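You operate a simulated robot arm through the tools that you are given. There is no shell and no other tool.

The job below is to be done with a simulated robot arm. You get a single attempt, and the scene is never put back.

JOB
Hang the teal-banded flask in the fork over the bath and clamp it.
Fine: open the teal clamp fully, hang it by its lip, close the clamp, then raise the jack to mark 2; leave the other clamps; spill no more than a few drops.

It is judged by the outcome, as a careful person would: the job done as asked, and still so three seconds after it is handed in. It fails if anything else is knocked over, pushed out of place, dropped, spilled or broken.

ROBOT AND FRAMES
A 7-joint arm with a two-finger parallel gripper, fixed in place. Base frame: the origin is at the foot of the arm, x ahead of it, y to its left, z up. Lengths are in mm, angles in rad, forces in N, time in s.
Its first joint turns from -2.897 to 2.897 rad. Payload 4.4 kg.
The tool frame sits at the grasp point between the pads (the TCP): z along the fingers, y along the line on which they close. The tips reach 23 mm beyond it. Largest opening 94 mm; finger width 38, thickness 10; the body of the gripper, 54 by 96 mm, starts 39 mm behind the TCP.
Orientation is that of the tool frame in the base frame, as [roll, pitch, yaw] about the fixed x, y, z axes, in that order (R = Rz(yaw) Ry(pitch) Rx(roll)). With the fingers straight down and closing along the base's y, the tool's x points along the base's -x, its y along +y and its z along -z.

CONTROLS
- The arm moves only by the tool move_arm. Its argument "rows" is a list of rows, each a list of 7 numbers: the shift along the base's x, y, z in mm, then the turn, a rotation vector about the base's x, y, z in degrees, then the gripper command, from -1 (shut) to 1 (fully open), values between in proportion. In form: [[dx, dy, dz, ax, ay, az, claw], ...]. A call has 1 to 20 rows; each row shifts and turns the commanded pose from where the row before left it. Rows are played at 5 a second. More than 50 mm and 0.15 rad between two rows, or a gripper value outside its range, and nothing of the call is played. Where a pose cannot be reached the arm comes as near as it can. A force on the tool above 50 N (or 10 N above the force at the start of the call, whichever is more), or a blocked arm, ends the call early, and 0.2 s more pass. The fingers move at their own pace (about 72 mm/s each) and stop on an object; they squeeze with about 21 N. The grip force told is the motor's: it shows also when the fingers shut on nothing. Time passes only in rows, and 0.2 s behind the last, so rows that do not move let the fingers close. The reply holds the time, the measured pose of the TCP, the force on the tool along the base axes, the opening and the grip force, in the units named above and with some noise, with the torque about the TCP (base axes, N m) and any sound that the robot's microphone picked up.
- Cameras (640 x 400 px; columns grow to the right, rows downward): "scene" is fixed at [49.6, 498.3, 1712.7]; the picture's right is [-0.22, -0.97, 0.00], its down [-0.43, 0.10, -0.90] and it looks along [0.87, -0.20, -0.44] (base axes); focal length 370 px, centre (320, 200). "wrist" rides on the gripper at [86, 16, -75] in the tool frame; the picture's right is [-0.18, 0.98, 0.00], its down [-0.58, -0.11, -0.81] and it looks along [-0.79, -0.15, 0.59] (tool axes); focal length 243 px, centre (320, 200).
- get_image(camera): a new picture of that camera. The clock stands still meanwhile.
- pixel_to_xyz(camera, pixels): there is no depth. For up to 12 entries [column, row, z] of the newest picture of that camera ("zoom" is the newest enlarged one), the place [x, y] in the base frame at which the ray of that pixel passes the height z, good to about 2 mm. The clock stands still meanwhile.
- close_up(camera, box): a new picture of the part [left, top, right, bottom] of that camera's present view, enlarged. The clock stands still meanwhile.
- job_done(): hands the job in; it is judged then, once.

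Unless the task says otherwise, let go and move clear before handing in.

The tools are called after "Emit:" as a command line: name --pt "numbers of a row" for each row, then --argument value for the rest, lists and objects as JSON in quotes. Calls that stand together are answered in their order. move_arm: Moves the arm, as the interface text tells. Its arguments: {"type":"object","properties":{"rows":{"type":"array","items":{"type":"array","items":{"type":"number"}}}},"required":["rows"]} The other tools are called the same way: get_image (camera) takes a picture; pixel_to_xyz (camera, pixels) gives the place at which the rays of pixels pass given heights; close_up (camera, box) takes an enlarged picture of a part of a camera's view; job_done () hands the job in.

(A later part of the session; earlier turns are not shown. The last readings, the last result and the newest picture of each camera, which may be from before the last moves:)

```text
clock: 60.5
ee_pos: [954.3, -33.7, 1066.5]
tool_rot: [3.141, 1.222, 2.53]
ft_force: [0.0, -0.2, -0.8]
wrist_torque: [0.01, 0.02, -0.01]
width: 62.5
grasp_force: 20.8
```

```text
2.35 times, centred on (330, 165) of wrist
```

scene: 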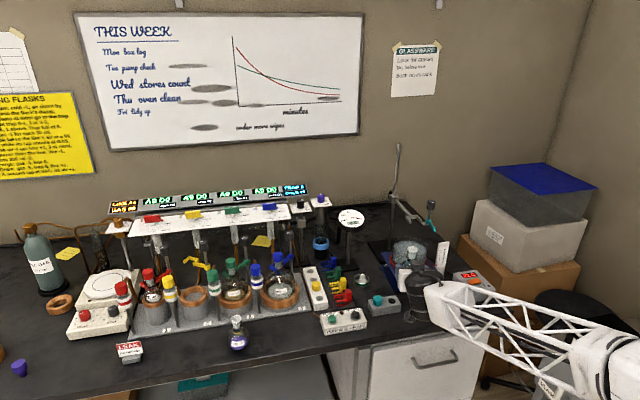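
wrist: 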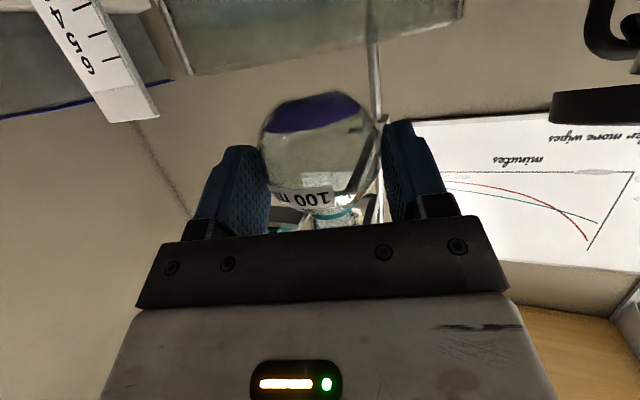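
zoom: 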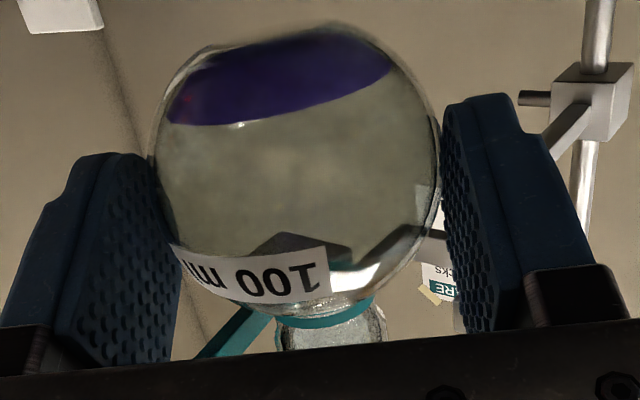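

The lip axis is about y=-38.9 against a fork centre of about -40.2, and its underside may be only 3 mm above the prongs. I will shift -1.3 mm, rise 3 mm and advance 27 mm to just enter the mouth.

Emit:
move_arm --pt "4 -0.7 1 0 0 0 -1" --pt "6 -0.6 1 0 0 0 -1" --pt "6 0 1 0 0 0 -1" --pt "5 0 0 0 0 0 -1" --pt "3 0 0 0 0 0 -1" --pt "3 0 0 0 0 0 -1" --pt "0 0 0 0 0 0 -1"

Emit:
close_up --camera "scene" --box '[400, 206, 432, 233]'

```text
clock: 62.1
ee_pos: [981.2, -34.4, 1067.9]
tool_rot: [-3.137, 1.22, 2.532]
ft_force: [-5.2, 7.7, -1.8]
wrist_torque: [-0.28, -0.15, 0.04]
width: 62.5
grasp_force: 21.1
```

```text
14.81 times, centred on (416, 220) of scene
```

zoom: 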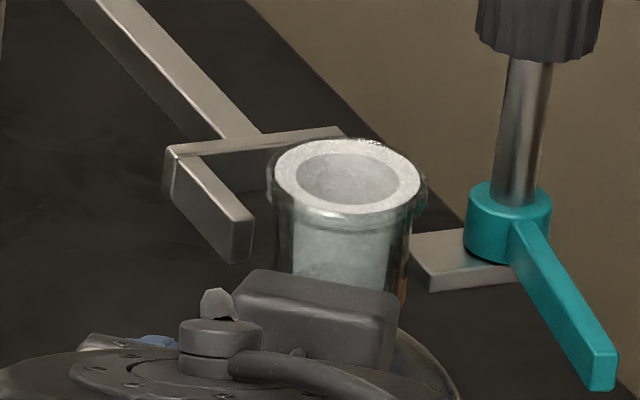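

The torque places this contact near (999,-53), at prong height, so it is the -y prong's inner corner, with the force direction (-0.56,0.83). I will back off 4 mm, shift +2.5 mm in y and try again.

Emit:
move_arm --pt "-4 0 0 0 0 0 -1" --pt "0 1.3 0 0 0 0 -1" --pt "0 1.2 0 0 0 0 -1" --pt "2 0 0 0 0 0 -1" --pt "2 0 0 0 0 0 -1" --pt "2 0 0 0 0 0 -1" --pt "0 0 0 0 0 0 -1"

Emit:
close_up --camera "scene" --box '[400, 206, 432, 233]'

```text
clock: 63.8
ee_pos: [982.5, -32.7, 1068.8]
tool_rot: [-3.139, 1.219, 2.531]
ft_force: [0.8, 0.2, -0.8]
wrist_torque: [0.04, 0.02, -0.01]
width: 62.4
grasp_force: 20.9
```

```text
14.81 times, centred on (416, 220) of scene
```

zoom: 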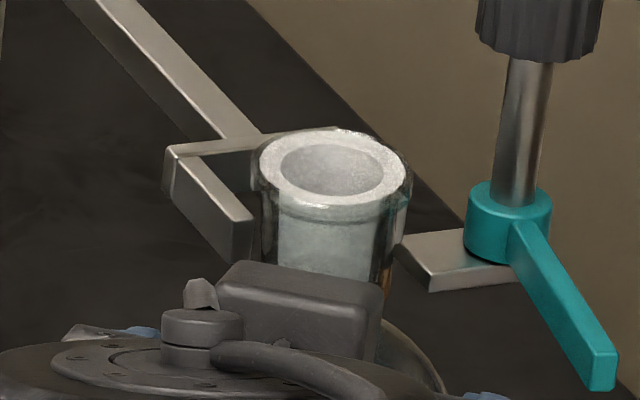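

No contact now, 2 mm deeper than before. I will continue 6 mm in small steps and read the force.

Emit:
move_arm --pt "2 0 0 0 0 0 -1" --pt "2 0 0 0 0 0 -1" --pt "2 0 0 0 0 0 -1" --pt "0 0 0 0 0 0 -1"

Emit:
close_up --camera "scene" --box '[400, 206, 432, 233]'

```text
clock: 64.8
ee_pos: [989.3, -32.5, 1068.9]
tool_rot: [-3.141, 1.219, 2.53]
ft_force: [-0.2, 0.3, -1.8]
wrist_torque: [-0.02, 0.01, 0.01]
width: 62.3
grasp_force: 21.0
```

```text
14.81 times, centred on (416, 220) of scene
```

zoom: 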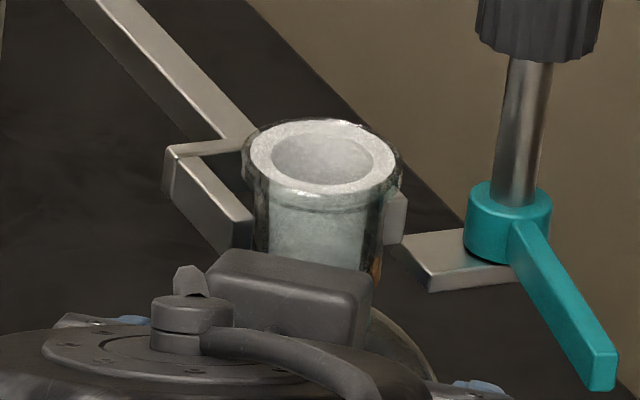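

The tube now sits between both prong tips, the -y tip visible at zoom (395,215), with no side force. I will continue 10 mm in.

Emit:
move_arm --pt "2 0 0 0 0 0 -1" --pt "2 0 0 0 0 0 -1" --pt "2 0 0 0 0 0 -1" --pt "2 0 0 0 0 0 -1" --pt "2 0 0 0 0 0 -1" --pt "0 0 0 0 0 0 -1"

Emit:
close_up --camera "scene" --box '[400, 206, 432, 233]'

```text
clock: 66.2
ee_pos: [999.3, -33.6, 1069.2]
tool_rot: [-3.139, 1.22, 2.531]
ft_force: [0.4, -3.1, -1.3]
wrist_torque: [0.2, 0.03, -0.05]
width: 62.4
grasp_force: 21.1
```

```text
14.81 times, centred on (416, 220) of scene
```

zoom: 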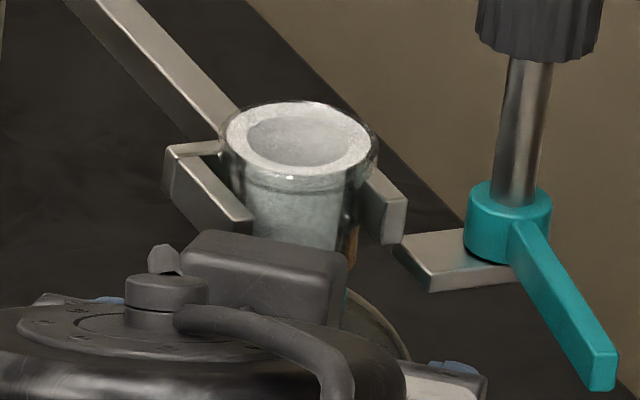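

A light push of -3 N in y shows the tube brushing the +y prong. I will shift -0.7 mm and go in 5 mm more.

Emit:
move_arm --pt "0 -0.7 0 0 0 0 -1" --pt "2 0 0 0 0 0 -1" --pt "2 0 0 0 0 0 -1" --pt "1 0 0 0 0 0 -1" --pt "0 0 0 0 0 0 -1"

Emit:
close_up --camera "scene" --box '[400, 206, 432, 233]'

```text
clock: 67.3
ee_pos: [1004.9, -31.6, 1069.6]
tool_rot: [-3.14, 1.219, 2.53]
ft_force: [-9.5, 0.6, -4.7]
wrist_torque: [0.02, -0.27, -0.07]
width: 62.5
grasp_force: 21.2
```

```text
14.81 times, centred on (416, 220) of scene
```

zoom: 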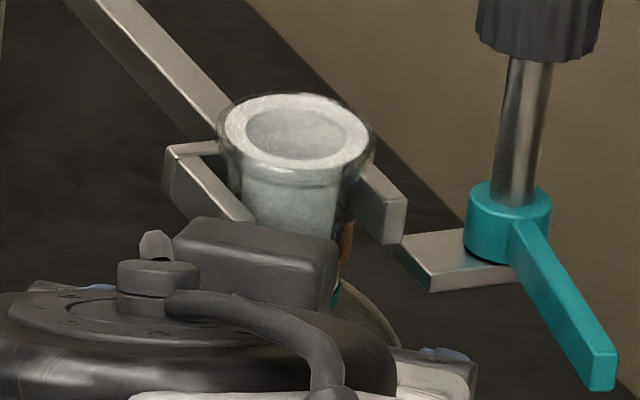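

The tube has reached the fork's back at Fx=-9.5 N. I will ease back 1.5 mm and lower gently until the lip sits on the prongs and takes the weight.

Emit:
move_arm --pt "-1.5 0 0 0 0 0 -1" --pt "0 0 -1 0 0 0 -1" --pt "0 0 -1 0 0 0 -1" --pt "0 0 -1 0 0 0 -1" --pt "0 0 0 0 0 0 -1"

Emit:
close_up --camera "scene" --box '[400, 206, 432, 233]'

```text
clock: 68.5
ee_pos: [1002.6, -32.3, 1066.5]
tool_rot: [-3.14, 1.22, 2.531]
ft_force: [0.1, 0.7, -0.5]
wrist_torque: [0.01, 0.04, -0.01]
width: 62.4
grasp_force: 21.0
```

```text
14.81 times, centred on (416, 220) of scene
```

zoom: 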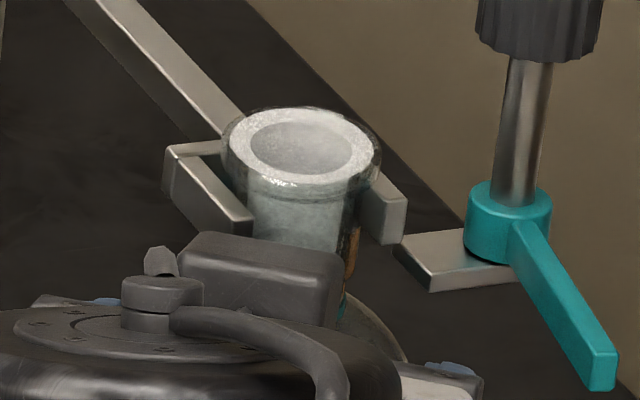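

Still free with no load. I will lower 3 mm more in small steps.

Emit:
move_arm --pt "0 0 -1 0 0 0 -1" --pt "0 0 -1 0 0 0 -1" --pt "0 0 -1 0 0 0 -1" --pt "0 0 0 0 0 0 -1"

Emit:
close_up --camera "scene" --box '[400, 206, 432, 233]'

```text
clock: 69.5
ee_pos: [1003.2, -33.8, 1061.7]
tool_rot: [-3.141, 1.22, 2.53]
ft_force: [-0.5, 4.0, 0.3]
wrist_torque: [-0.17, -0.03, 0.03]
width: 62.4
grasp_force: 21.2
```

```text
14.81 times, centred on (416, 220) of scene
```

zoom: 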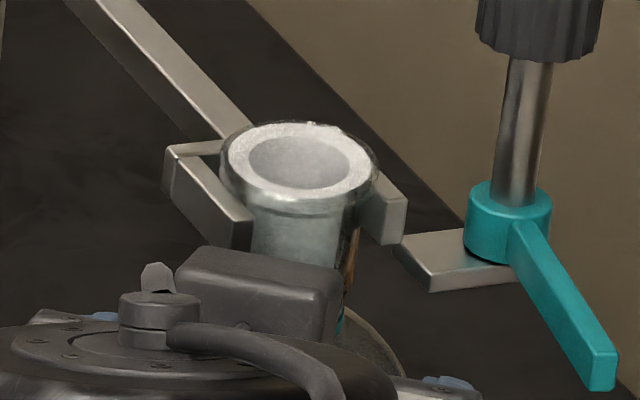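

A slight +4 N in y shows a brush against the -y prong, and the lip is now just above the prong tops. I will shift +0.5 mm and keep lowering.

Emit:
move_arm --pt "0 0.5 0 0 0 0 -1" --pt "0 0 -1 0 0 0 -1" --pt "0 0 -1 0 0 0 -1" --pt "0 0 0 0 0 0 -1"

Emit:
close_up --camera "scene" --box '[400, 206, 432, 233]'

```text
clock: 70.5
ee_pos: [1002.5, -31.1, 1061.9]
tool_rot: [3.139, 1.222, 2.527]
ft_force: [0.8, 0.4, 6.2]
wrist_torque: [0.11, 0.04, -0.02]
width: 62.3
grasp_force: 20.4
```

```text
14.81 times, centred on (416, 220) of scene
```

zoom: 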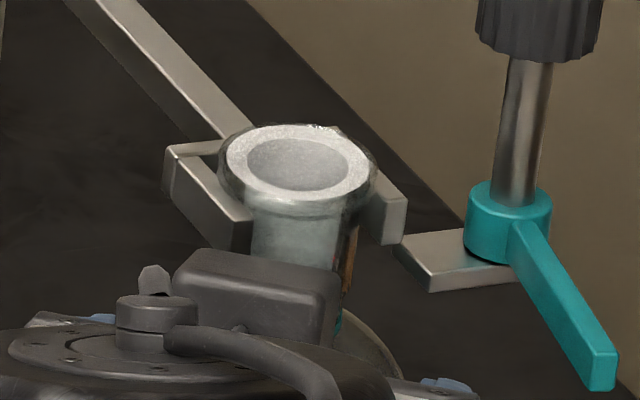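

The tool now feels +6 N upward, so the lip rests on the prongs and carries the flask. I will open the fingers slowly and watch it settle.

Emit:
move_arm --pt "0 0 0.3 0 0 0 0.2" --pt "0 0 0 0 0 0 0.3" --pt "0 0 0 0 0 0 0.34" --pt "0 0 0 0 0 0 0.38" --pt "0 0 0 0 0 0 0.44" --pt "0 0 0 0 0 0 0.52" --pt "0 0 0 0 0 0 0.6" --pt "0 0 0 0 0 0 0.6"

Emit:
close_up --camera "scene" --box '[400, 206, 432, 233]'

Emit:
close_up --camera "wrist" --box '[230, 60, 430, 250]'

```text
clock: 72.3
ee_pos: [1002.6, -31.8, 1061.4]
tool_rot: [-3.138, 1.22, 2.53]
ft_force: [0.0, -0.2, -0.3]
wrist_torque: [0.03, -0.01, 0.02]
width: 75.2
grasp_force: 0.1
```

```text
14.81 times, centred on (416, 220) of scene
```

zoom: 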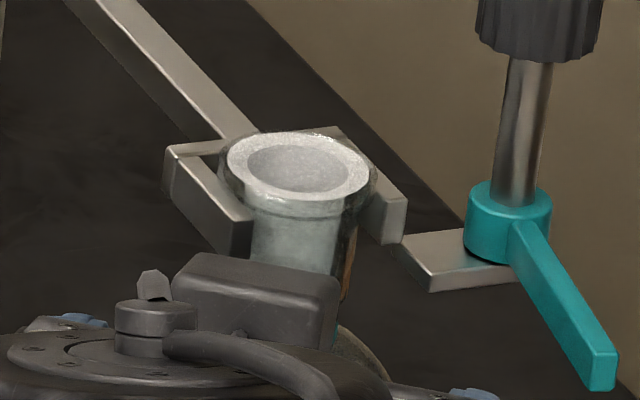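

```text
2.11 times, centred on (330, 155) of wrist
```

zoom: 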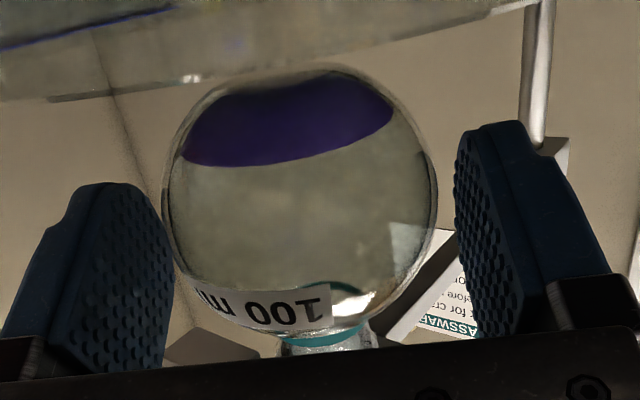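

The flask hangs by its lip with no force on the tool and both fingers clear of the body. I will withdraw straight back along the finger direction.

Emit:
move_arm --pt "0 0 0 0 0 0 0.8" --pt "-4.1 2.9 0 0 0 0 0.8" --pt "-8.2 5.7 0 0 0 0 0.8" --pt "-12.3 8.6 0 0 0 0 0.8" --pt "-16.4 11.5 0 0 0 0 0.8" --pt "-20 14 0 0 0 0 0.8" --pt "-20 14 0 0 0 0 0.8" --pt "-20 14 0 0 0 0 0.8" --pt "-20 14 0 0 0 0 0.8" --pt "-20 14 0 0 0 0 0.8" --pt "0 0 0 0 0 0 0.8"

Emit:
close_up --camera "scene" --box '[385, 195, 455, 285]'

Emit:
get_image --camera "wrist"

```text
clock: 74.8
ee_pos: [861.9, 67.1, 1058.6]
tool_rot: [-3.14, 1.221, 2.53]
ft_force: [0.2, 0.1, 0.2]
wrist_torque: [0.0, 0.0, 0.0]
width: 84.8
grasp_force: 0.0
```

```text
4.44 times, centred on (420, 240) of scene
```

zoom: 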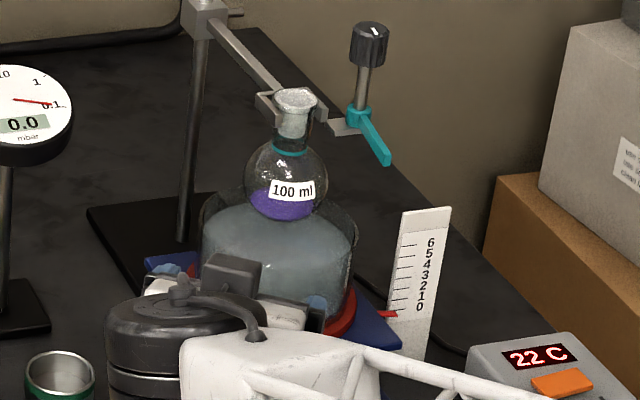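

```text
taken
```

wrist: 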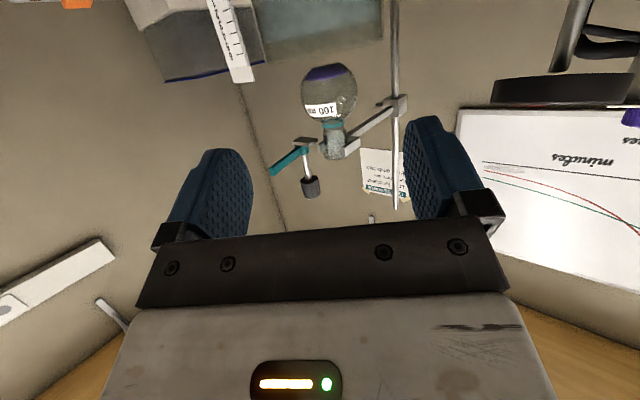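

The flask hangs straight in the fork with its lip on the prongs, and the liquid is level. I will rise, turn the tool upright again and pre-turn it +80° for closing the clamp.

Emit:
move_arm --pt "-10 -10 38 0 0 7 1" --pt "-10 -15 38 0 0 7 1" --pt "-10 -15 38 0 0 7 1" --pt "-10 -15 38 0 0 7 1" --pt "-10 -15 38 0 0 7 1" --pt "0 -10 10 0 8 0 1" --pt "0 -10 0 0 8 0 1" --pt "0 -10 0 0 8 0 1" --pt "0 -10 0 0 8 0 1" --pt "0 -10 0 0 8 0 1" --pt "0 -10 0 0 8 0 1" --pt "0 -10 0 0 8 0 1" --pt "0 -10 0 0 8 0 1" --pt "0 0 0 0 6 0 1" --pt "0 0 0 0 0 0 1"

Emit:
get_image --camera "scene"

```text
clock: 78.0
ee_pos: [814.0, -81.6, 1265.3]
tool_rot: [-3.103, 0.124, -3.142]
ft_force: [-0.3, -0.1, 0.3]
wrist_torque: [0.01, 0.01, 0.02]
width: 94.0
grasp_force: 0.0
out of reach, approached as far as the arm can: row 6, 7
```

```text
taken
```

scene: 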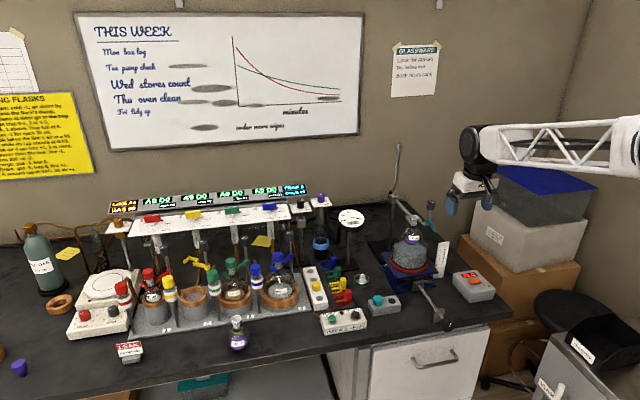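

The tool is left with a small tilt (roll off 0.038, pitch 0.124) after a reach limit on the way. I will level it and pre-turn the yaw, staying away from the stand.

Emit:
move_arm --pt "0 0 0 0 7.1 0 0.5" --pt "0 0 0 2.2 0 0 0.5" --pt "0 0 0 0 0 8 0.5" --pt "0 0 0 0 0 8 0.5" --pt "0 0 0 0 0 8 0.5" --pt "0 0 0 0 0 8 0.5" --pt "0 0 0 0 0 8 0.5" --pt "0 0 0 0 0 8 0.5" --pt "0 0 0 0 0 8 0.5" --pt "0 0 0 0 0 8 0.5" --pt "0 0 0 0 0 8 0.5" --pt "0 0 0 0 0 8 0.5" --pt "0 0 0 0 0 0 0.5"

```text
clock: 80.8
ee_pos: [813.0, -81.4, 1265.1]
tool_rot: [3.141, 0.001, -1.743]
ft_force: [0.6, 0.6, 0.4]
wrist_torque: [0.01, 0.01, -0.01]
width: 70.4
grasp_force: 0.0
```

The tool is level at yaw +80°. I will go over the knob and descend to the earlier centred grip position, then close gently.

Emit:
move_arm --pt "40 0 0 0 0 0 0.3" --pt "40 0 0 0 0 0 0.3" --pt "40 -0.7 0 0 0 0 0.3" --pt "40 -0.7 0 0 0 0 0.3" --pt "23.8 0 0 0 0 0 0.3" --pt "0 0 -25 0 0 0 0.3" --pt "0 0 -25 0 0 0 0.3" --pt "0 0 -25 0 0 0 0.3" --pt "0 0 -16 0 0 0 0.3" --pt "0 0 0 0 0 0 0"

Emit:
close_up --camera "wrist" --box '[220, 60, 460, 250]'

Emit:
close_up --camera "scene" --box '[390, 150, 470, 240]'

```text
clock: 83.0
ee_pos: [994.9, -82.6, 1175.2]
tool_rot: [-3.141, 0.001, -1.746]
ft_force: [0.7, 0.5, 1.0]
wrist_torque: [0.01, 0.0, 0.03]
width: 47.0
grasp_force: 0.0
```

```text
2.11 times, centred on (340, 155) of wrist
```

zoom: 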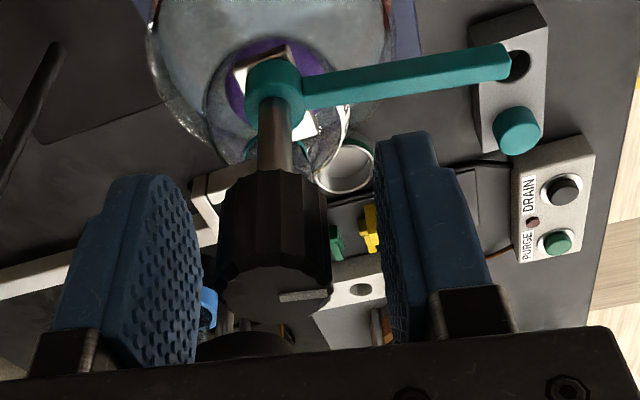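

```text
4.44 times, centred on (430, 195) of scene
```

zoom: 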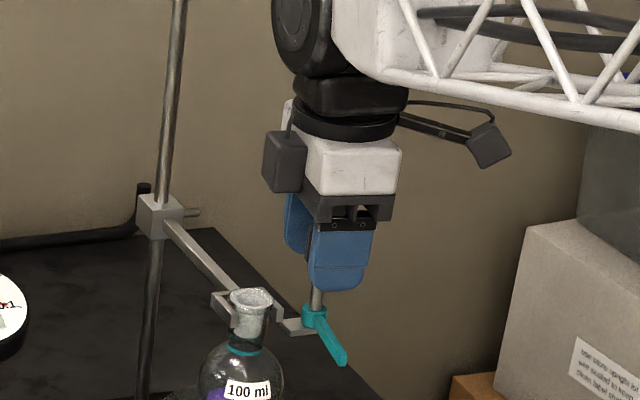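

The knob sits nearer the +x finger (zoom: knob 220–332, fingers at 200 and 380). I will compute its centre from this view.

Emit:
pixel_to_xyz --camera "wrist" --pixels '[[319.6, 196.7, 1185], [319.6, 199, 1185]]'

```text
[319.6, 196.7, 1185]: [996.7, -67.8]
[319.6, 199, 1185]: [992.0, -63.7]
```

That used an older wrist picture, so I will take a fresh one and repeat.

Emit:
get_image --camera "wrist"

Emit:
pixel_to_xyz --camera "wrist" --pixels '[[319.6, 196.7, 1185], [319.6, 199, 1185], [293, 197, 1185], [346, 197, 1185]]'

```text
taken
```

wrist: 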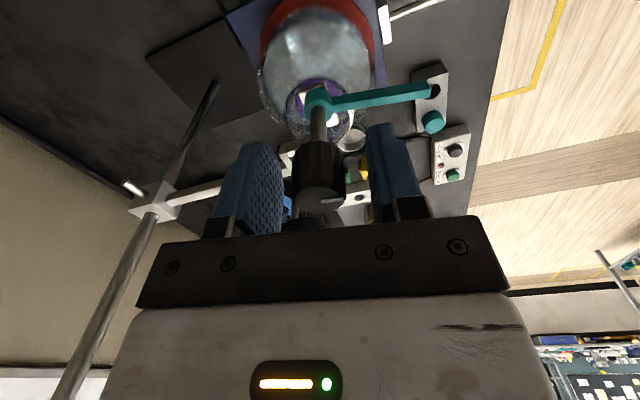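

```text
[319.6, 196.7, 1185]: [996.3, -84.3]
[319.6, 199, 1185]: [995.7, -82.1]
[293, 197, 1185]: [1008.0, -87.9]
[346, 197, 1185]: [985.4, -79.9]
```

The knob centre (996,-83.5) agrees with the TCP within a millimetre. I will close gently and check the loads.

Emit:
move_arm --pt "0 -0.4 0 0 0 0 -0.3" --pt "0 0 0 0 0 0 -0.45" --pt "0 0 0 0 0 0 -0.52" --pt "0 0 0 0 0 0 -0.55" --pt "0 0 0 0 0 0 -0.55"

```text
clock: 84.2
ee_pos: [996.8, -82.5, 1174.7]
tool_rot: [3.141, 0.001, -1.745]
ft_force: [-5.7, 0.5, -0.5]
wrist_torque: [-0.15, -0.33, 0.02]
width: 24.9
grasp_force: 44.6
```

Loads are small. I will turn back in steps of -5° with a lighter grip command and watch.

Emit:
move_arm --pt "0 0 0 0 0 0 -0.52" --pt "0 0 0 0 0 -4 -0.52" --pt "0 0 0 0 0 -4 -0.52" --pt "0 0 0 0 0 -4 -0.52" --pt "0 0 0 0 0 -4 -0.52" --pt "0 0 0 0 0 0 -0.52"

Emit:
close_up --camera "scene" --box '[390, 180, 454, 230]'

```text
clock: 85.5
ee_pos: [997.6, -82.9, 1174.9]
tool_rot: [-3.139, 0.003, -2.025]
ft_force: [2.4, 1.3, 8.5]
wrist_torque: [-0.61, 0.77, -0.01]
width: 25.2
grasp_force: 45.1
```

```text
8.00 times, centred on (422, 205) of scene
```

zoom: 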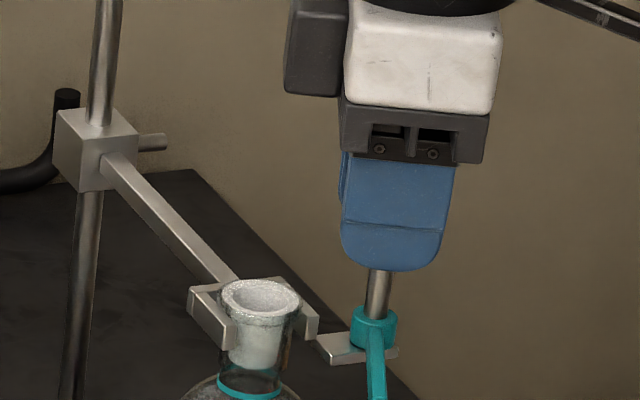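

The gate is turning back and side loads are low. I will continue closing by 24°.

Emit:
move_arm --pt "0 0 0 0 0 -4 -0.5" --pt "0 0 0 0 0 -4 -0.5" --pt "0 0 0 0 0 -4 -0.5" --pt "0 0 0 0 0 -4 -0.5" --pt "0 0 0 0 0 -4 -0.5" --pt "0 0 0 0 0 -4 -0.5" --pt "0 0 0 0 0 0 -0.5"

Emit:
close_up --camera "scene" --box '[390, 180, 454, 230]'

```text
clock: 87.2
ee_pos: [997.7, -81.9, 1174.6]
tool_rot: [3.141, 0.002, -2.443]
ft_force: [-13.8, 7.8, 20.4]
wrist_torque: [0.24, 0.39, 0.0]
width: 25.5
grasp_force: 45.2
```

```text
8.00 times, centred on (422, 205) of scene
```

zoom: 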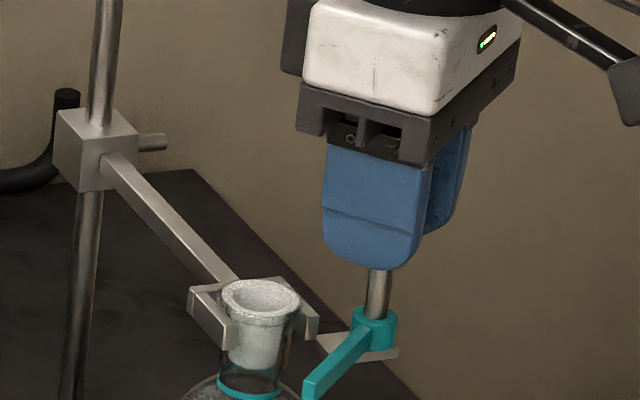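

The gate is about half closed, with the load at (-14,8,20) N. I will relieve that and continue 24°.

Emit:
move_arm --pt "-0.5 0.3 0.8 0 0 0 -0.5" --pt "0 0 0 0 0 -4 -0.5" --pt "0 0 0 0 0 -4 -0.5" --pt "0 0 0 0 0 -4 -0.5" --pt "0 0 0 0 0 -4 -0.5" --pt "0 0 0 0 0 -4 -0.5" --pt "0 0 0 0 0 -4 -0.5" --pt "0 0 0 0 0 0 -0.5"

Emit:
close_up --camera "scene" --box '[390, 180, 454, 230]'

```text
clock: 89.0
ee_pos: [995.9, -81.4, 1175.1]
tool_rot: [-3.141, 0.0, -2.864]
ft_force: [27.3, -19.0, -1.7]
wrist_torque: [-0.45, -0.41, 0.03]
width: 25.3
grasp_force: 44.7
```

```text
8.00 times, centred on (422, 205) of scene
```

zoom: 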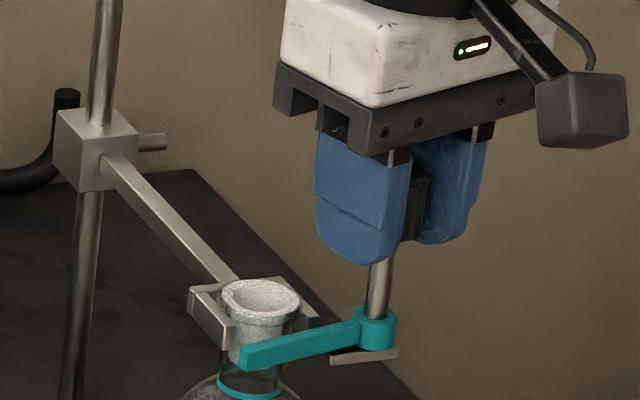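

About 22° remain and the load is (27,-19) N. I will shift along it and continue 12°.

Emit:
move_arm --pt "0.6 -0.4 0 0 0 0 -0.5" --pt "0.5 -0.3 0 0 0 0 -0.5" --pt "0 0 0 0 0 -4 -0.5" --pt "0 0 0 0 0 -4 -0.5" --pt "0 0 0 0 0 -4 -0.5" --pt "0 0 0 0 0 0 -0.5"

Emit:
close_up --camera "scene" --box '[390, 180, 454, 230]'

```text
clock: 90.3
ee_pos: [998.9, -82.5, 1175.1]
tool_rot: [3.14, 0.004, -3.073]
ft_force: [25.0, -19.3, -9.4]
wrist_torque: [-0.43, -1.08, 0.38]
width: 25.1
grasp_force: 45.1
```

```text
8.00 times, centred on (422, 205) of scene
```

zoom: 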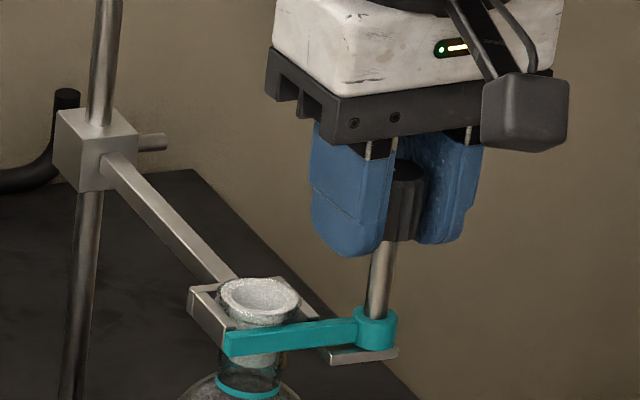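

The gate end is back at the same picture position as when closed at the start (scene 410,223), and the torque rise to +0.38 Nm confirms the closing stop. I will let go and rise clear.

Emit:
move_arm --pt "0 0 0 0 0 0 -0.3" --pt "0 0 0 0 0 0 0" --pt "0 0 0 0 0 0 0.2" --pt "0 0 20 0 0 0 0.2" --pt "0 0 30 0 0 0 0.2" --pt "0 0 30 0 0 0 0.2" --pt "-40 0 20 0 0 0 0.2" --pt "-45 0 0 0 0 0 0.2" --pt "-45 0 0 0 0 -4 0.2" --pt "-45 0 0 0 0 0 0.2" --pt "0 0 0 0 0 0 0.2"

Emit:
close_up --camera "scene" --box '[395, 190, 445, 260]'

Emit:
close_up --camera "scene" --box '[400, 206, 432, 233]'

Emit:
get_image --camera "wrist"

```text
clock: 92.8
ee_pos: [820.4, -82.0, 1273.6]
tool_rot: [3.141, 0.002, -3.142]
ft_force: [0.2, 0.0, 0.0]
wrist_torque: [-0.01, -0.01, -0.01]
width: 56.4
grasp_force: 0.1
```

```text
5.71 times, centred on (420, 225) of scene
```

zoom: 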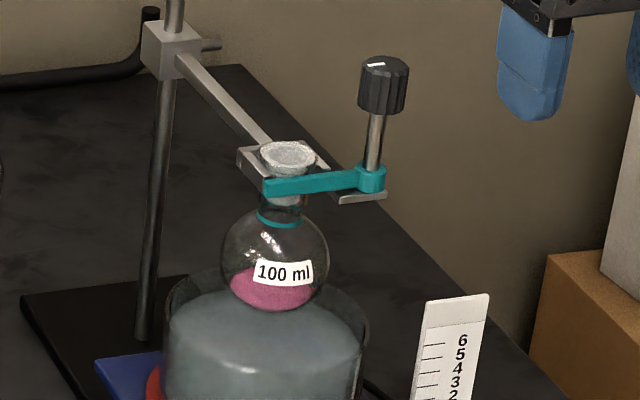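

```text
14.81 times, centred on (416, 220) of scene
```

zoom: 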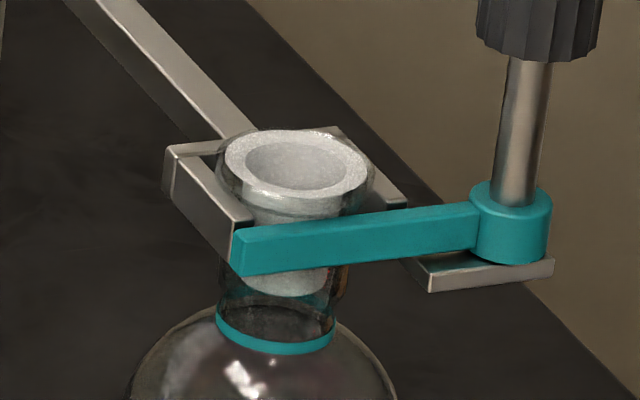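

```text
taken
```

wrist: 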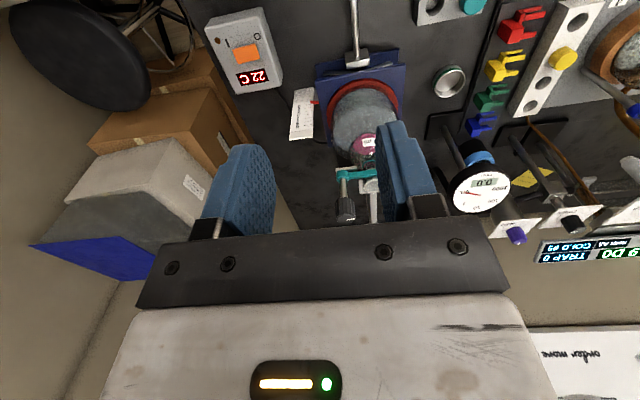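

The clamp is closed with the flask upright inside it, but the flask's contents now look pink at zoom (270,290). I will check the whole bench and the other flask, and look at the jack.

Emit:
get_image --camera "scene"

Emit:
close_up --camera "scene" --box '[200, 280, 300, 360]'

Emit:
close_up --camera "scene" --box '[385, 250, 465, 335]'

Emit:
close_up --camera "scene" --box '[430, 235, 455, 280]'

```text
taken
```

scene: 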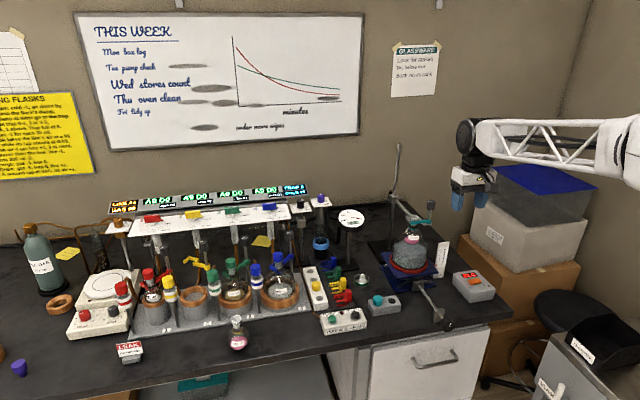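

```text
5.00 times, centred on (250, 320) of scene
```

zoom: 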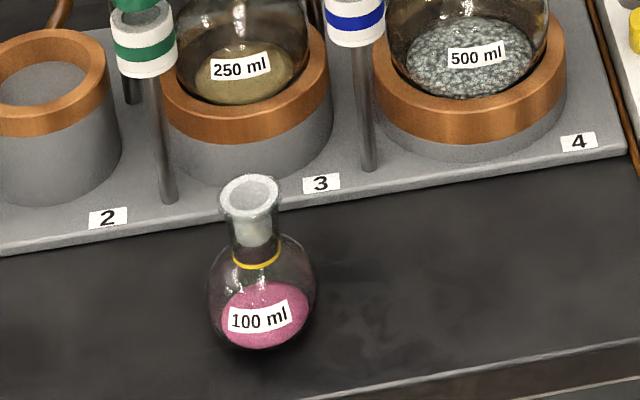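

```text
4.71 times, centred on (425, 292) of scene
```

zoom: 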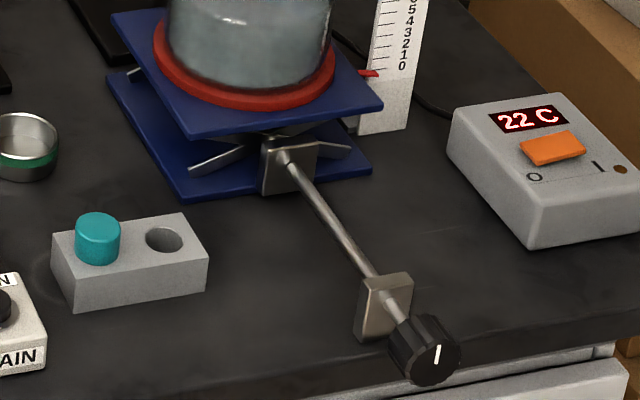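

```text
8.89 times, centred on (442, 258) of scene
```

zoom: 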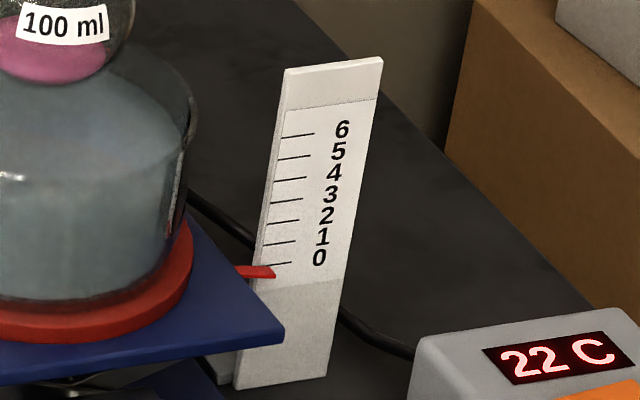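

Both open flasks have turned pink alike, so that is their contents reacting to the room air and not my handling. The jack pointer is at 0, and the knob at scene (448,324) points toward the arm. I will bring the wrist camera in front of the jack knob at its height.

Emit:
move_arm --pt "-44 5 0 0 0 0 1" --pt "-44 5 0 0 0 0 1" --pt "-44 5 0 0 0 0 1" --pt "-44 5 0 0 0 0 1" --pt "-44 5 0 0 0 0 1" --pt "0 5 -42 0 -7.4 0 1" --pt "0 5 -42 0 -7.4 0 1" --pt "0 0 -42 0 -7.4 0 1" --pt "0 0 -42 0 -7.4 0 1" --pt "0 0 -42 0 -7.4 0 1" --pt "0 0 -42 0 0 0 1" --pt "0 0 -42 0 0 0 1" --pt "0 0 -42 0 0 0 1" --pt "0 0 0 0 0 0 1"

Emit:
get_image --camera "wrist"

Emit:
get_image --camera "scene"

```text
clock: 95.8
ee_pos: [599.9, -47.2, 938.9]
tool_rot: [3.141, 0.649, -3.141]
ft_force: [0.3, 0.0, -0.6]
wrist_torque: [-0.03, -0.01, 0.02]
width: 94.1
grasp_force: 0.0
```

```text
taken
```

wrist: 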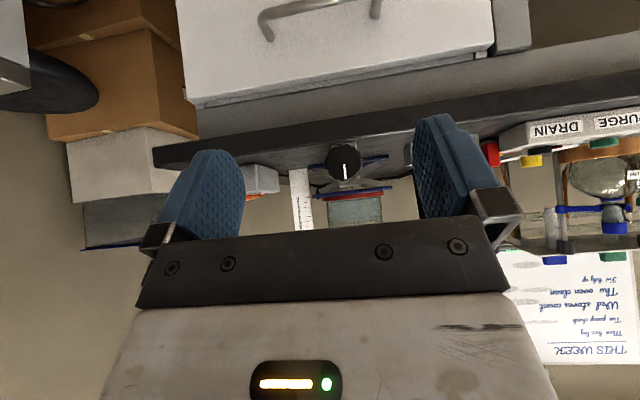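

```text
taken
```

scene: 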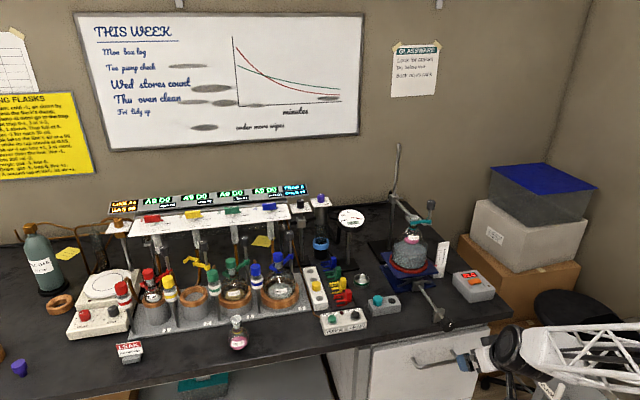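

The knob is straight ahead at wrist (344,161). I will zoom on it and triangulate with the scene camera.

Emit:
close_up --camera "wrist" --box '[280, 120, 410, 230]'

Emit:
close_up --camera "scene" --box '[430, 300, 466, 335]'

Emit:
pixel_to_xyz --camera "wrist" --pixels '[[344, 161, 900], [344, 161, 905], [344, 161, 910], [344, 161, 915], [435, 60, 880]]'

Emit:
pixel_to_xyz --camera "scene" --pixels '[[449, 325, 900], [449, 325, 910], [449, 325, 920]]'

```text
3.64 times, centred on (345, 175) of wrist
```

zoom: 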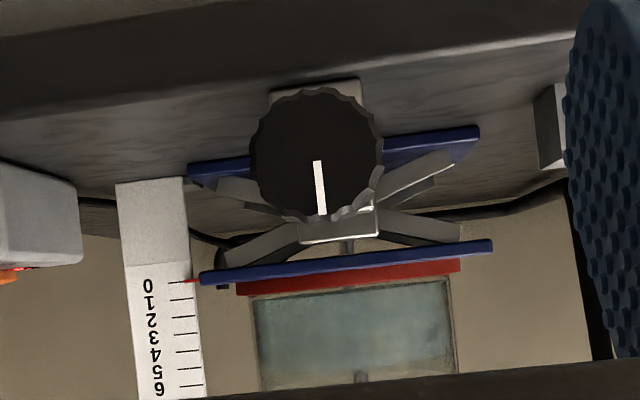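

```text
11.43 times, centred on (448, 318) of scene
```

zoom: 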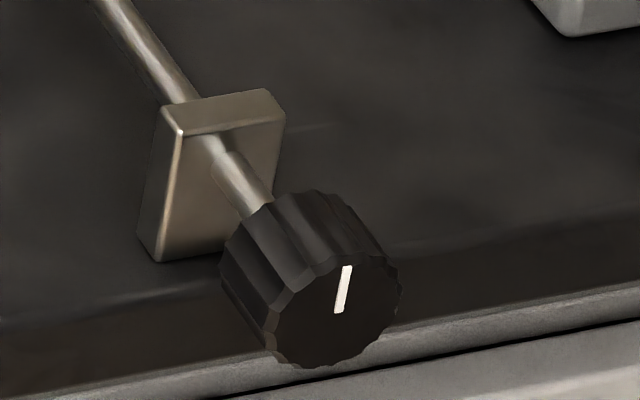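

```text
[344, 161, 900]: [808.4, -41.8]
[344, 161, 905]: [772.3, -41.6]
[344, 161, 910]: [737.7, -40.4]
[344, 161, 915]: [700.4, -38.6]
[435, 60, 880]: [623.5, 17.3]
```

```text
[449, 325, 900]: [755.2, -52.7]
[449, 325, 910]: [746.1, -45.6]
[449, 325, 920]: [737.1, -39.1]
```

The level view reads the pointer exactly at 0, which is good for reading mark 2 later. The knob's face is at about (737,-41.5,911), 36 mm across, with its axis along x. I will check the bench edge and then point the fingers straight along +x in front of the knob.

Emit:
pixel_to_xyz --camera "wrist" --pixels '[[345, 140.7, 884], [345, 137, 884], [345, 143, 884]]'

Emit:
pixel_to_xyz --camera "scene" --pixels '[[416.5, 283.5, 912], [440, 315.5, 912], [449.3, 327.6, 911]]'

Emit:
move_arm --pt "0 1 -4 0 -7.6 0 1" --pt "0 1 -4 0 -7.6 0 1" --pt "0 1 -4 0 -7.6 0 1" --pt "0 1 -4 0 -7.6 0 1" --pt "0 1 -4 0 -7.6 0 1" --pt "0 1 -4 0 -7.6 0 1" --pt "0 0 -4 0 -7.3 0 1" --pt "0 0 0 0 0 0 1"

Emit:
close_up --camera "scene" --box '[400, 290, 500, 390]'

```text
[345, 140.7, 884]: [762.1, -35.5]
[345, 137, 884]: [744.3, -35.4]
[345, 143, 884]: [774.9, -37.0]
```

```text
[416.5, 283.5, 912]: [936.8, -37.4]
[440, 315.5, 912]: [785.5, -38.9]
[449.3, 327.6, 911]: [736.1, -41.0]
```

```text
clock: 97.5
ee_pos: [600.1, -31.1, 914.0]
tool_rot: [3.062, 1.328, 3.131]
ft_force: [-0.2, -1.0, 0.8]
wrist_torque: [0.01, -0.01, 0.02]
width: 94.0
grasp_force: 0.0
out of reach, approached as far as the arm can: row 3, 4, 5
```

```text
4.00 times, centred on (450, 340) of scene
```

zoom: 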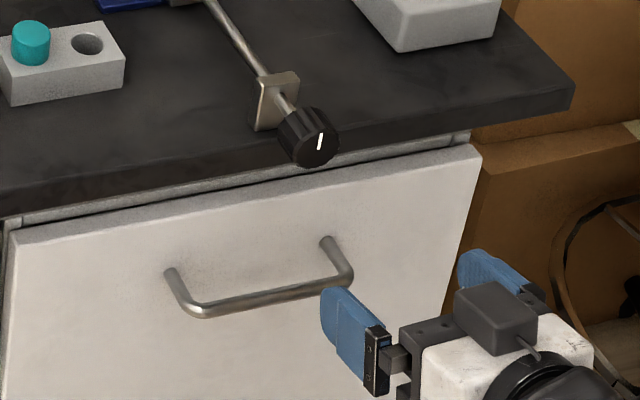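

With the arm this close, fully level fingers are out of reach (pitch stopped at 1.33). I will instead grip the knob from above with the tool upright and turn it by tilting about the knob's x axis in strokes, so I raise and return to upright first.

Emit:
move_arm --pt "0 0 20 0 8 0 1" --pt "0 0 25 0 8 0 1" --pt "0 0 25 0 8 0 1" --pt "10 0 25 0 8 0 1" --pt "20 0 20 0 8 0 1" --pt "30 -1 0 0 8 0 1" --pt "30 -2 0 0 8 0 1" --pt "30 -2 0 0 8 0 1" --pt "20 -3 0 0 8 0 1" --pt "0 0 0 0 4.1 0 1" --pt "0 0 0 0 0 0 1"

Emit:
get_image --camera "wrist"

```text
clock: 100.0
ee_pos: [740.2, -39.8, 1031.5]
tool_rot: [3.073, -0.002, 3.139]
ft_force: [0.5, 0.3, 2.1]
wrist_torque: [-0.02, -0.02, -0.01]
width: 93.8
grasp_force: 0.1
```

```text
taken
```

wrist: 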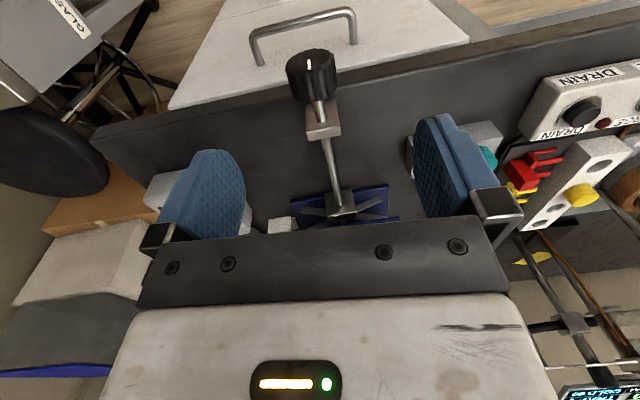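

The tool is upright apart from a 3.9° roll error, and the knob shows at (312,75). I will level it and take a careful reading of the knob from above.

Emit:
move_arm --pt "0 0 0 -3.9 0 0 1" --pt "0 0 0 0 0 0 1"

Emit:
get_image --camera "wrist"

Emit:
close_up --camera "wrist" --box '[260, 20, 380, 140]'

```text
clock: 100.5
ee_pos: [740.9, -39.7, 1030.7]
tool_rot: [-3.142, -0.001, 3.14]
ft_force: [0.0, 0.0, 0.5]
wrist_torque: [0.0, -0.02, -0.02]
width: 93.9
grasp_force: 0.1
```

```text
taken
```

wrist: 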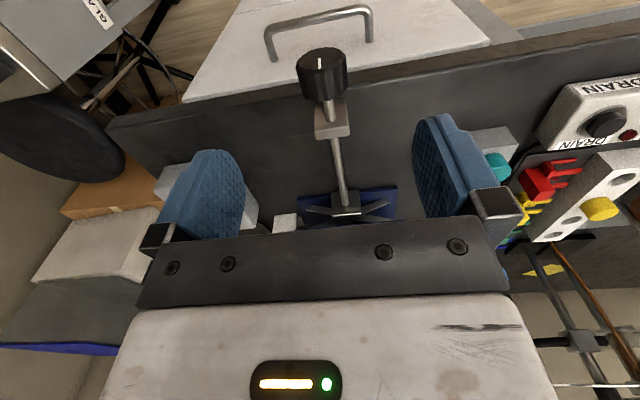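

```text
3.33 times, centred on (320, 80) of wrist
```

zoom: 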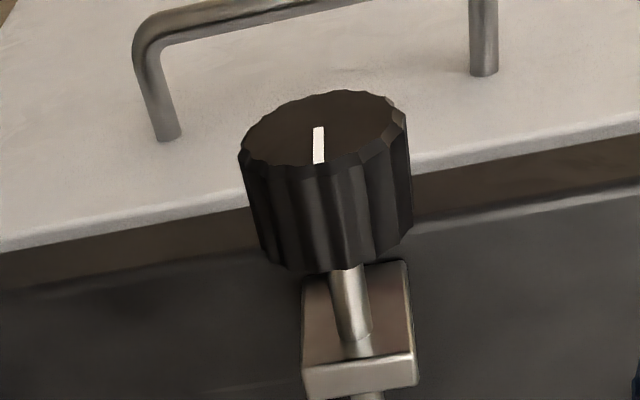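

The knob clearly overhangs the bench edge, with its back face at zoom row ~270. I will compute its face and rear positions at axis height.

Emit:
pixel_to_xyz --camera "wrist" --pixels '[[320.9, 59, 911], [326, 92, 911], [297, 76, 911], [347, 70, 911], [322, 84, 929], [330, 110, 911], [345, 116, 884], [300, 130, 884]]'

```text
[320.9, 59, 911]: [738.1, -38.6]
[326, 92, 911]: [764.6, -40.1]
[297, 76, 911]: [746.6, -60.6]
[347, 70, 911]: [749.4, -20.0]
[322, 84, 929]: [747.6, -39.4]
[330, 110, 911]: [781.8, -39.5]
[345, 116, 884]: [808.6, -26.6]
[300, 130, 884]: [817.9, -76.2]
```

The knob spans x=738–764, centred at y≈-39.7, about 38 mm across. I will descend to its axis height at x=741, which keeps the fingers in front of the bench edge, and close on it.

Emit:
move_arm --pt "0 0 -30 0 0 0 0.6" --pt "0 0 -30 0 0 0 0.6" --pt "0 0 -30 0 0 0 0.6" --pt "0 0 -20 0 0 0 0.6" --pt "0 0 -9.7 0 0 0 0.4" --pt "0 0 0 0 0 0 0" --pt "0 0 0 0 0 0 -0.15" --pt "0 0 0 0 0 0 -0.25" --pt "0 0 0 0 0 0 -0.3"

Emit:
close_up --camera "scene" --box '[400, 250, 500, 350]'

Emit:
get_image --camera "wrist"

```text
clock: 102.5
ee_pos: [740.2, -38.1, 909.7]
tool_rot: [-3.141, -0.003, 3.139]
ft_force: [1.4, 5.9, -0.9]
wrist_torque: [-0.01, -0.47, 0.32]
width: 38.7
grasp_force: 45.1
```

```text
4.00 times, centred on (450, 300) of scene
```

zoom: 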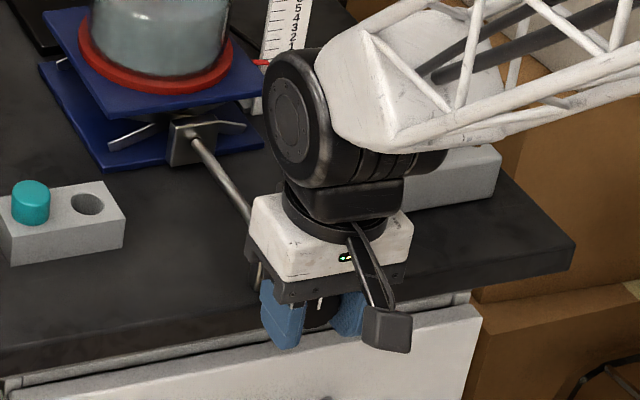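

```text
taken
```

wrist: 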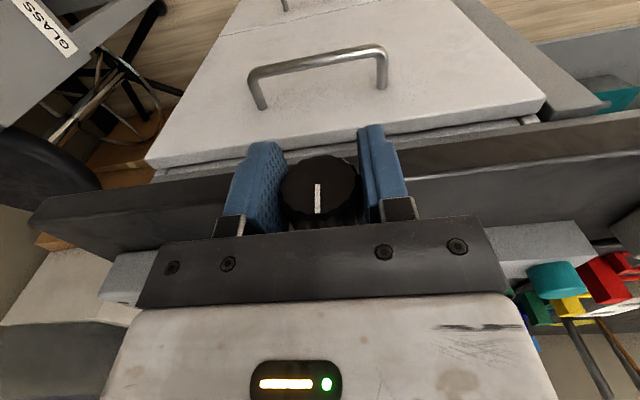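

The knob is held at 38.7 mm with small loads. I will turn it +24° about x, clockwise seen from the front, as a trial and look at the pointer.

Emit:
move_arm --pt "0 0 0 4 0 0 -0.3" --pt "0 0 0 4 0 0 -0.3" --pt "0 0 0 4 0 0 -0.3" --pt "0 0 0 4 0 0 -0.3" --pt "0 0 0 4 0 0 -0.3" --pt "0 0 0 4 0 0 -0.3" --pt "0 0 0 0 0 0 -0.3"

Emit:
close_up --camera "scene" --box '[430, 235, 455, 280]'

Emit:
close_up --camera "wrist" --box '[210, 110, 430, 250]'

```text
clock: 103.4
ee_pos: [740.9, -38.7, 907.8]
tool_rot: [2.937, -0.002, 3.139]
ft_force: [8.6, 10.3, -5.1]
wrist_torque: [-0.01, 0.3, 0.08]
width: 38.4
grasp_force: 45.0
stopped in row 4: the force on the tool passed its limit at 52 N (the readings are from after the stop); the commanded pose is now the measured one
```

```text
8.89 times, centred on (442, 258) of scene
```

zoom: 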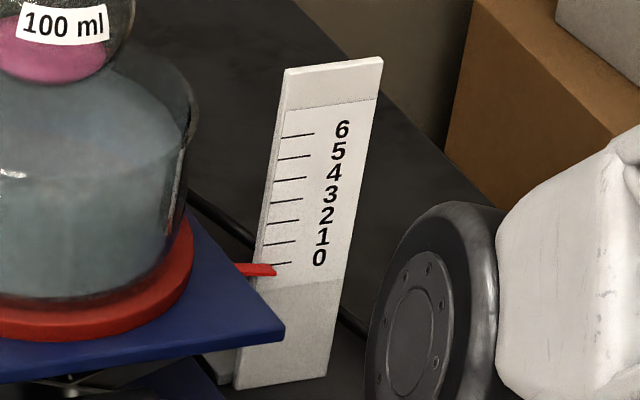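

```text
2.86 times, centred on (320, 180) of wrist
```

zoom: 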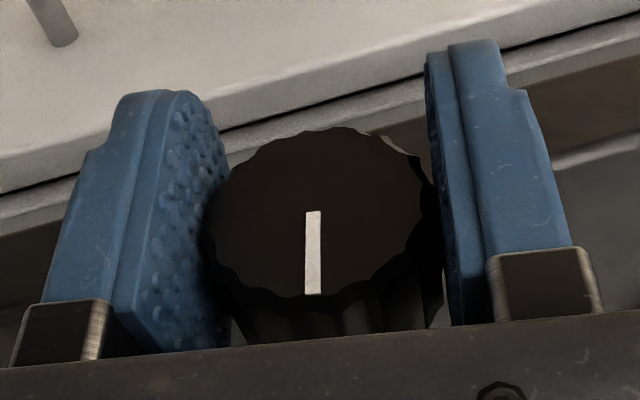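

The knob turned about 12° and the pointer crept up, so clockwise raises the jack, but the rigid grip built up 52 N. I will regrip more gently as I did on the clamp.

Emit:
move_arm --pt "0 0 0 0 0 0 0" --pt "0 0 0 0 0 0 0" --pt "0 0 0 0 0 0 -0.12" --pt "0 0 0 0 0 0 -0.2" --pt "0 0 0 0 0 0 -0.22"

Emit:
move_arm --pt "0 0 0 4 0 0 -0.22" --pt "0 0 0 4 0 0 -0.22" --pt "0 0 0 0 0 0 -0.22"

```text
clock: 104.6
ee_pos: [739.9, -38.6, 909.1]
tool_rot: [2.938, -0.002, 3.14]
ft_force: [-0.1, 4.8, 1.5]
wrist_torque: [-0.01, 0.02, 0.06]
width: 38.9
grasp_force: 2.4
```

```text
clock: 105.4
ee_pos: [740.9, -39.2, 909.4]
tool_rot: [2.797, -0.003, -3.141]
ft_force: [-4.2, 9.0, 1.3]
wrist_torque: [-0.05, 0.0, 0.21]
width: 40.5
grasp_force: 3.5
```

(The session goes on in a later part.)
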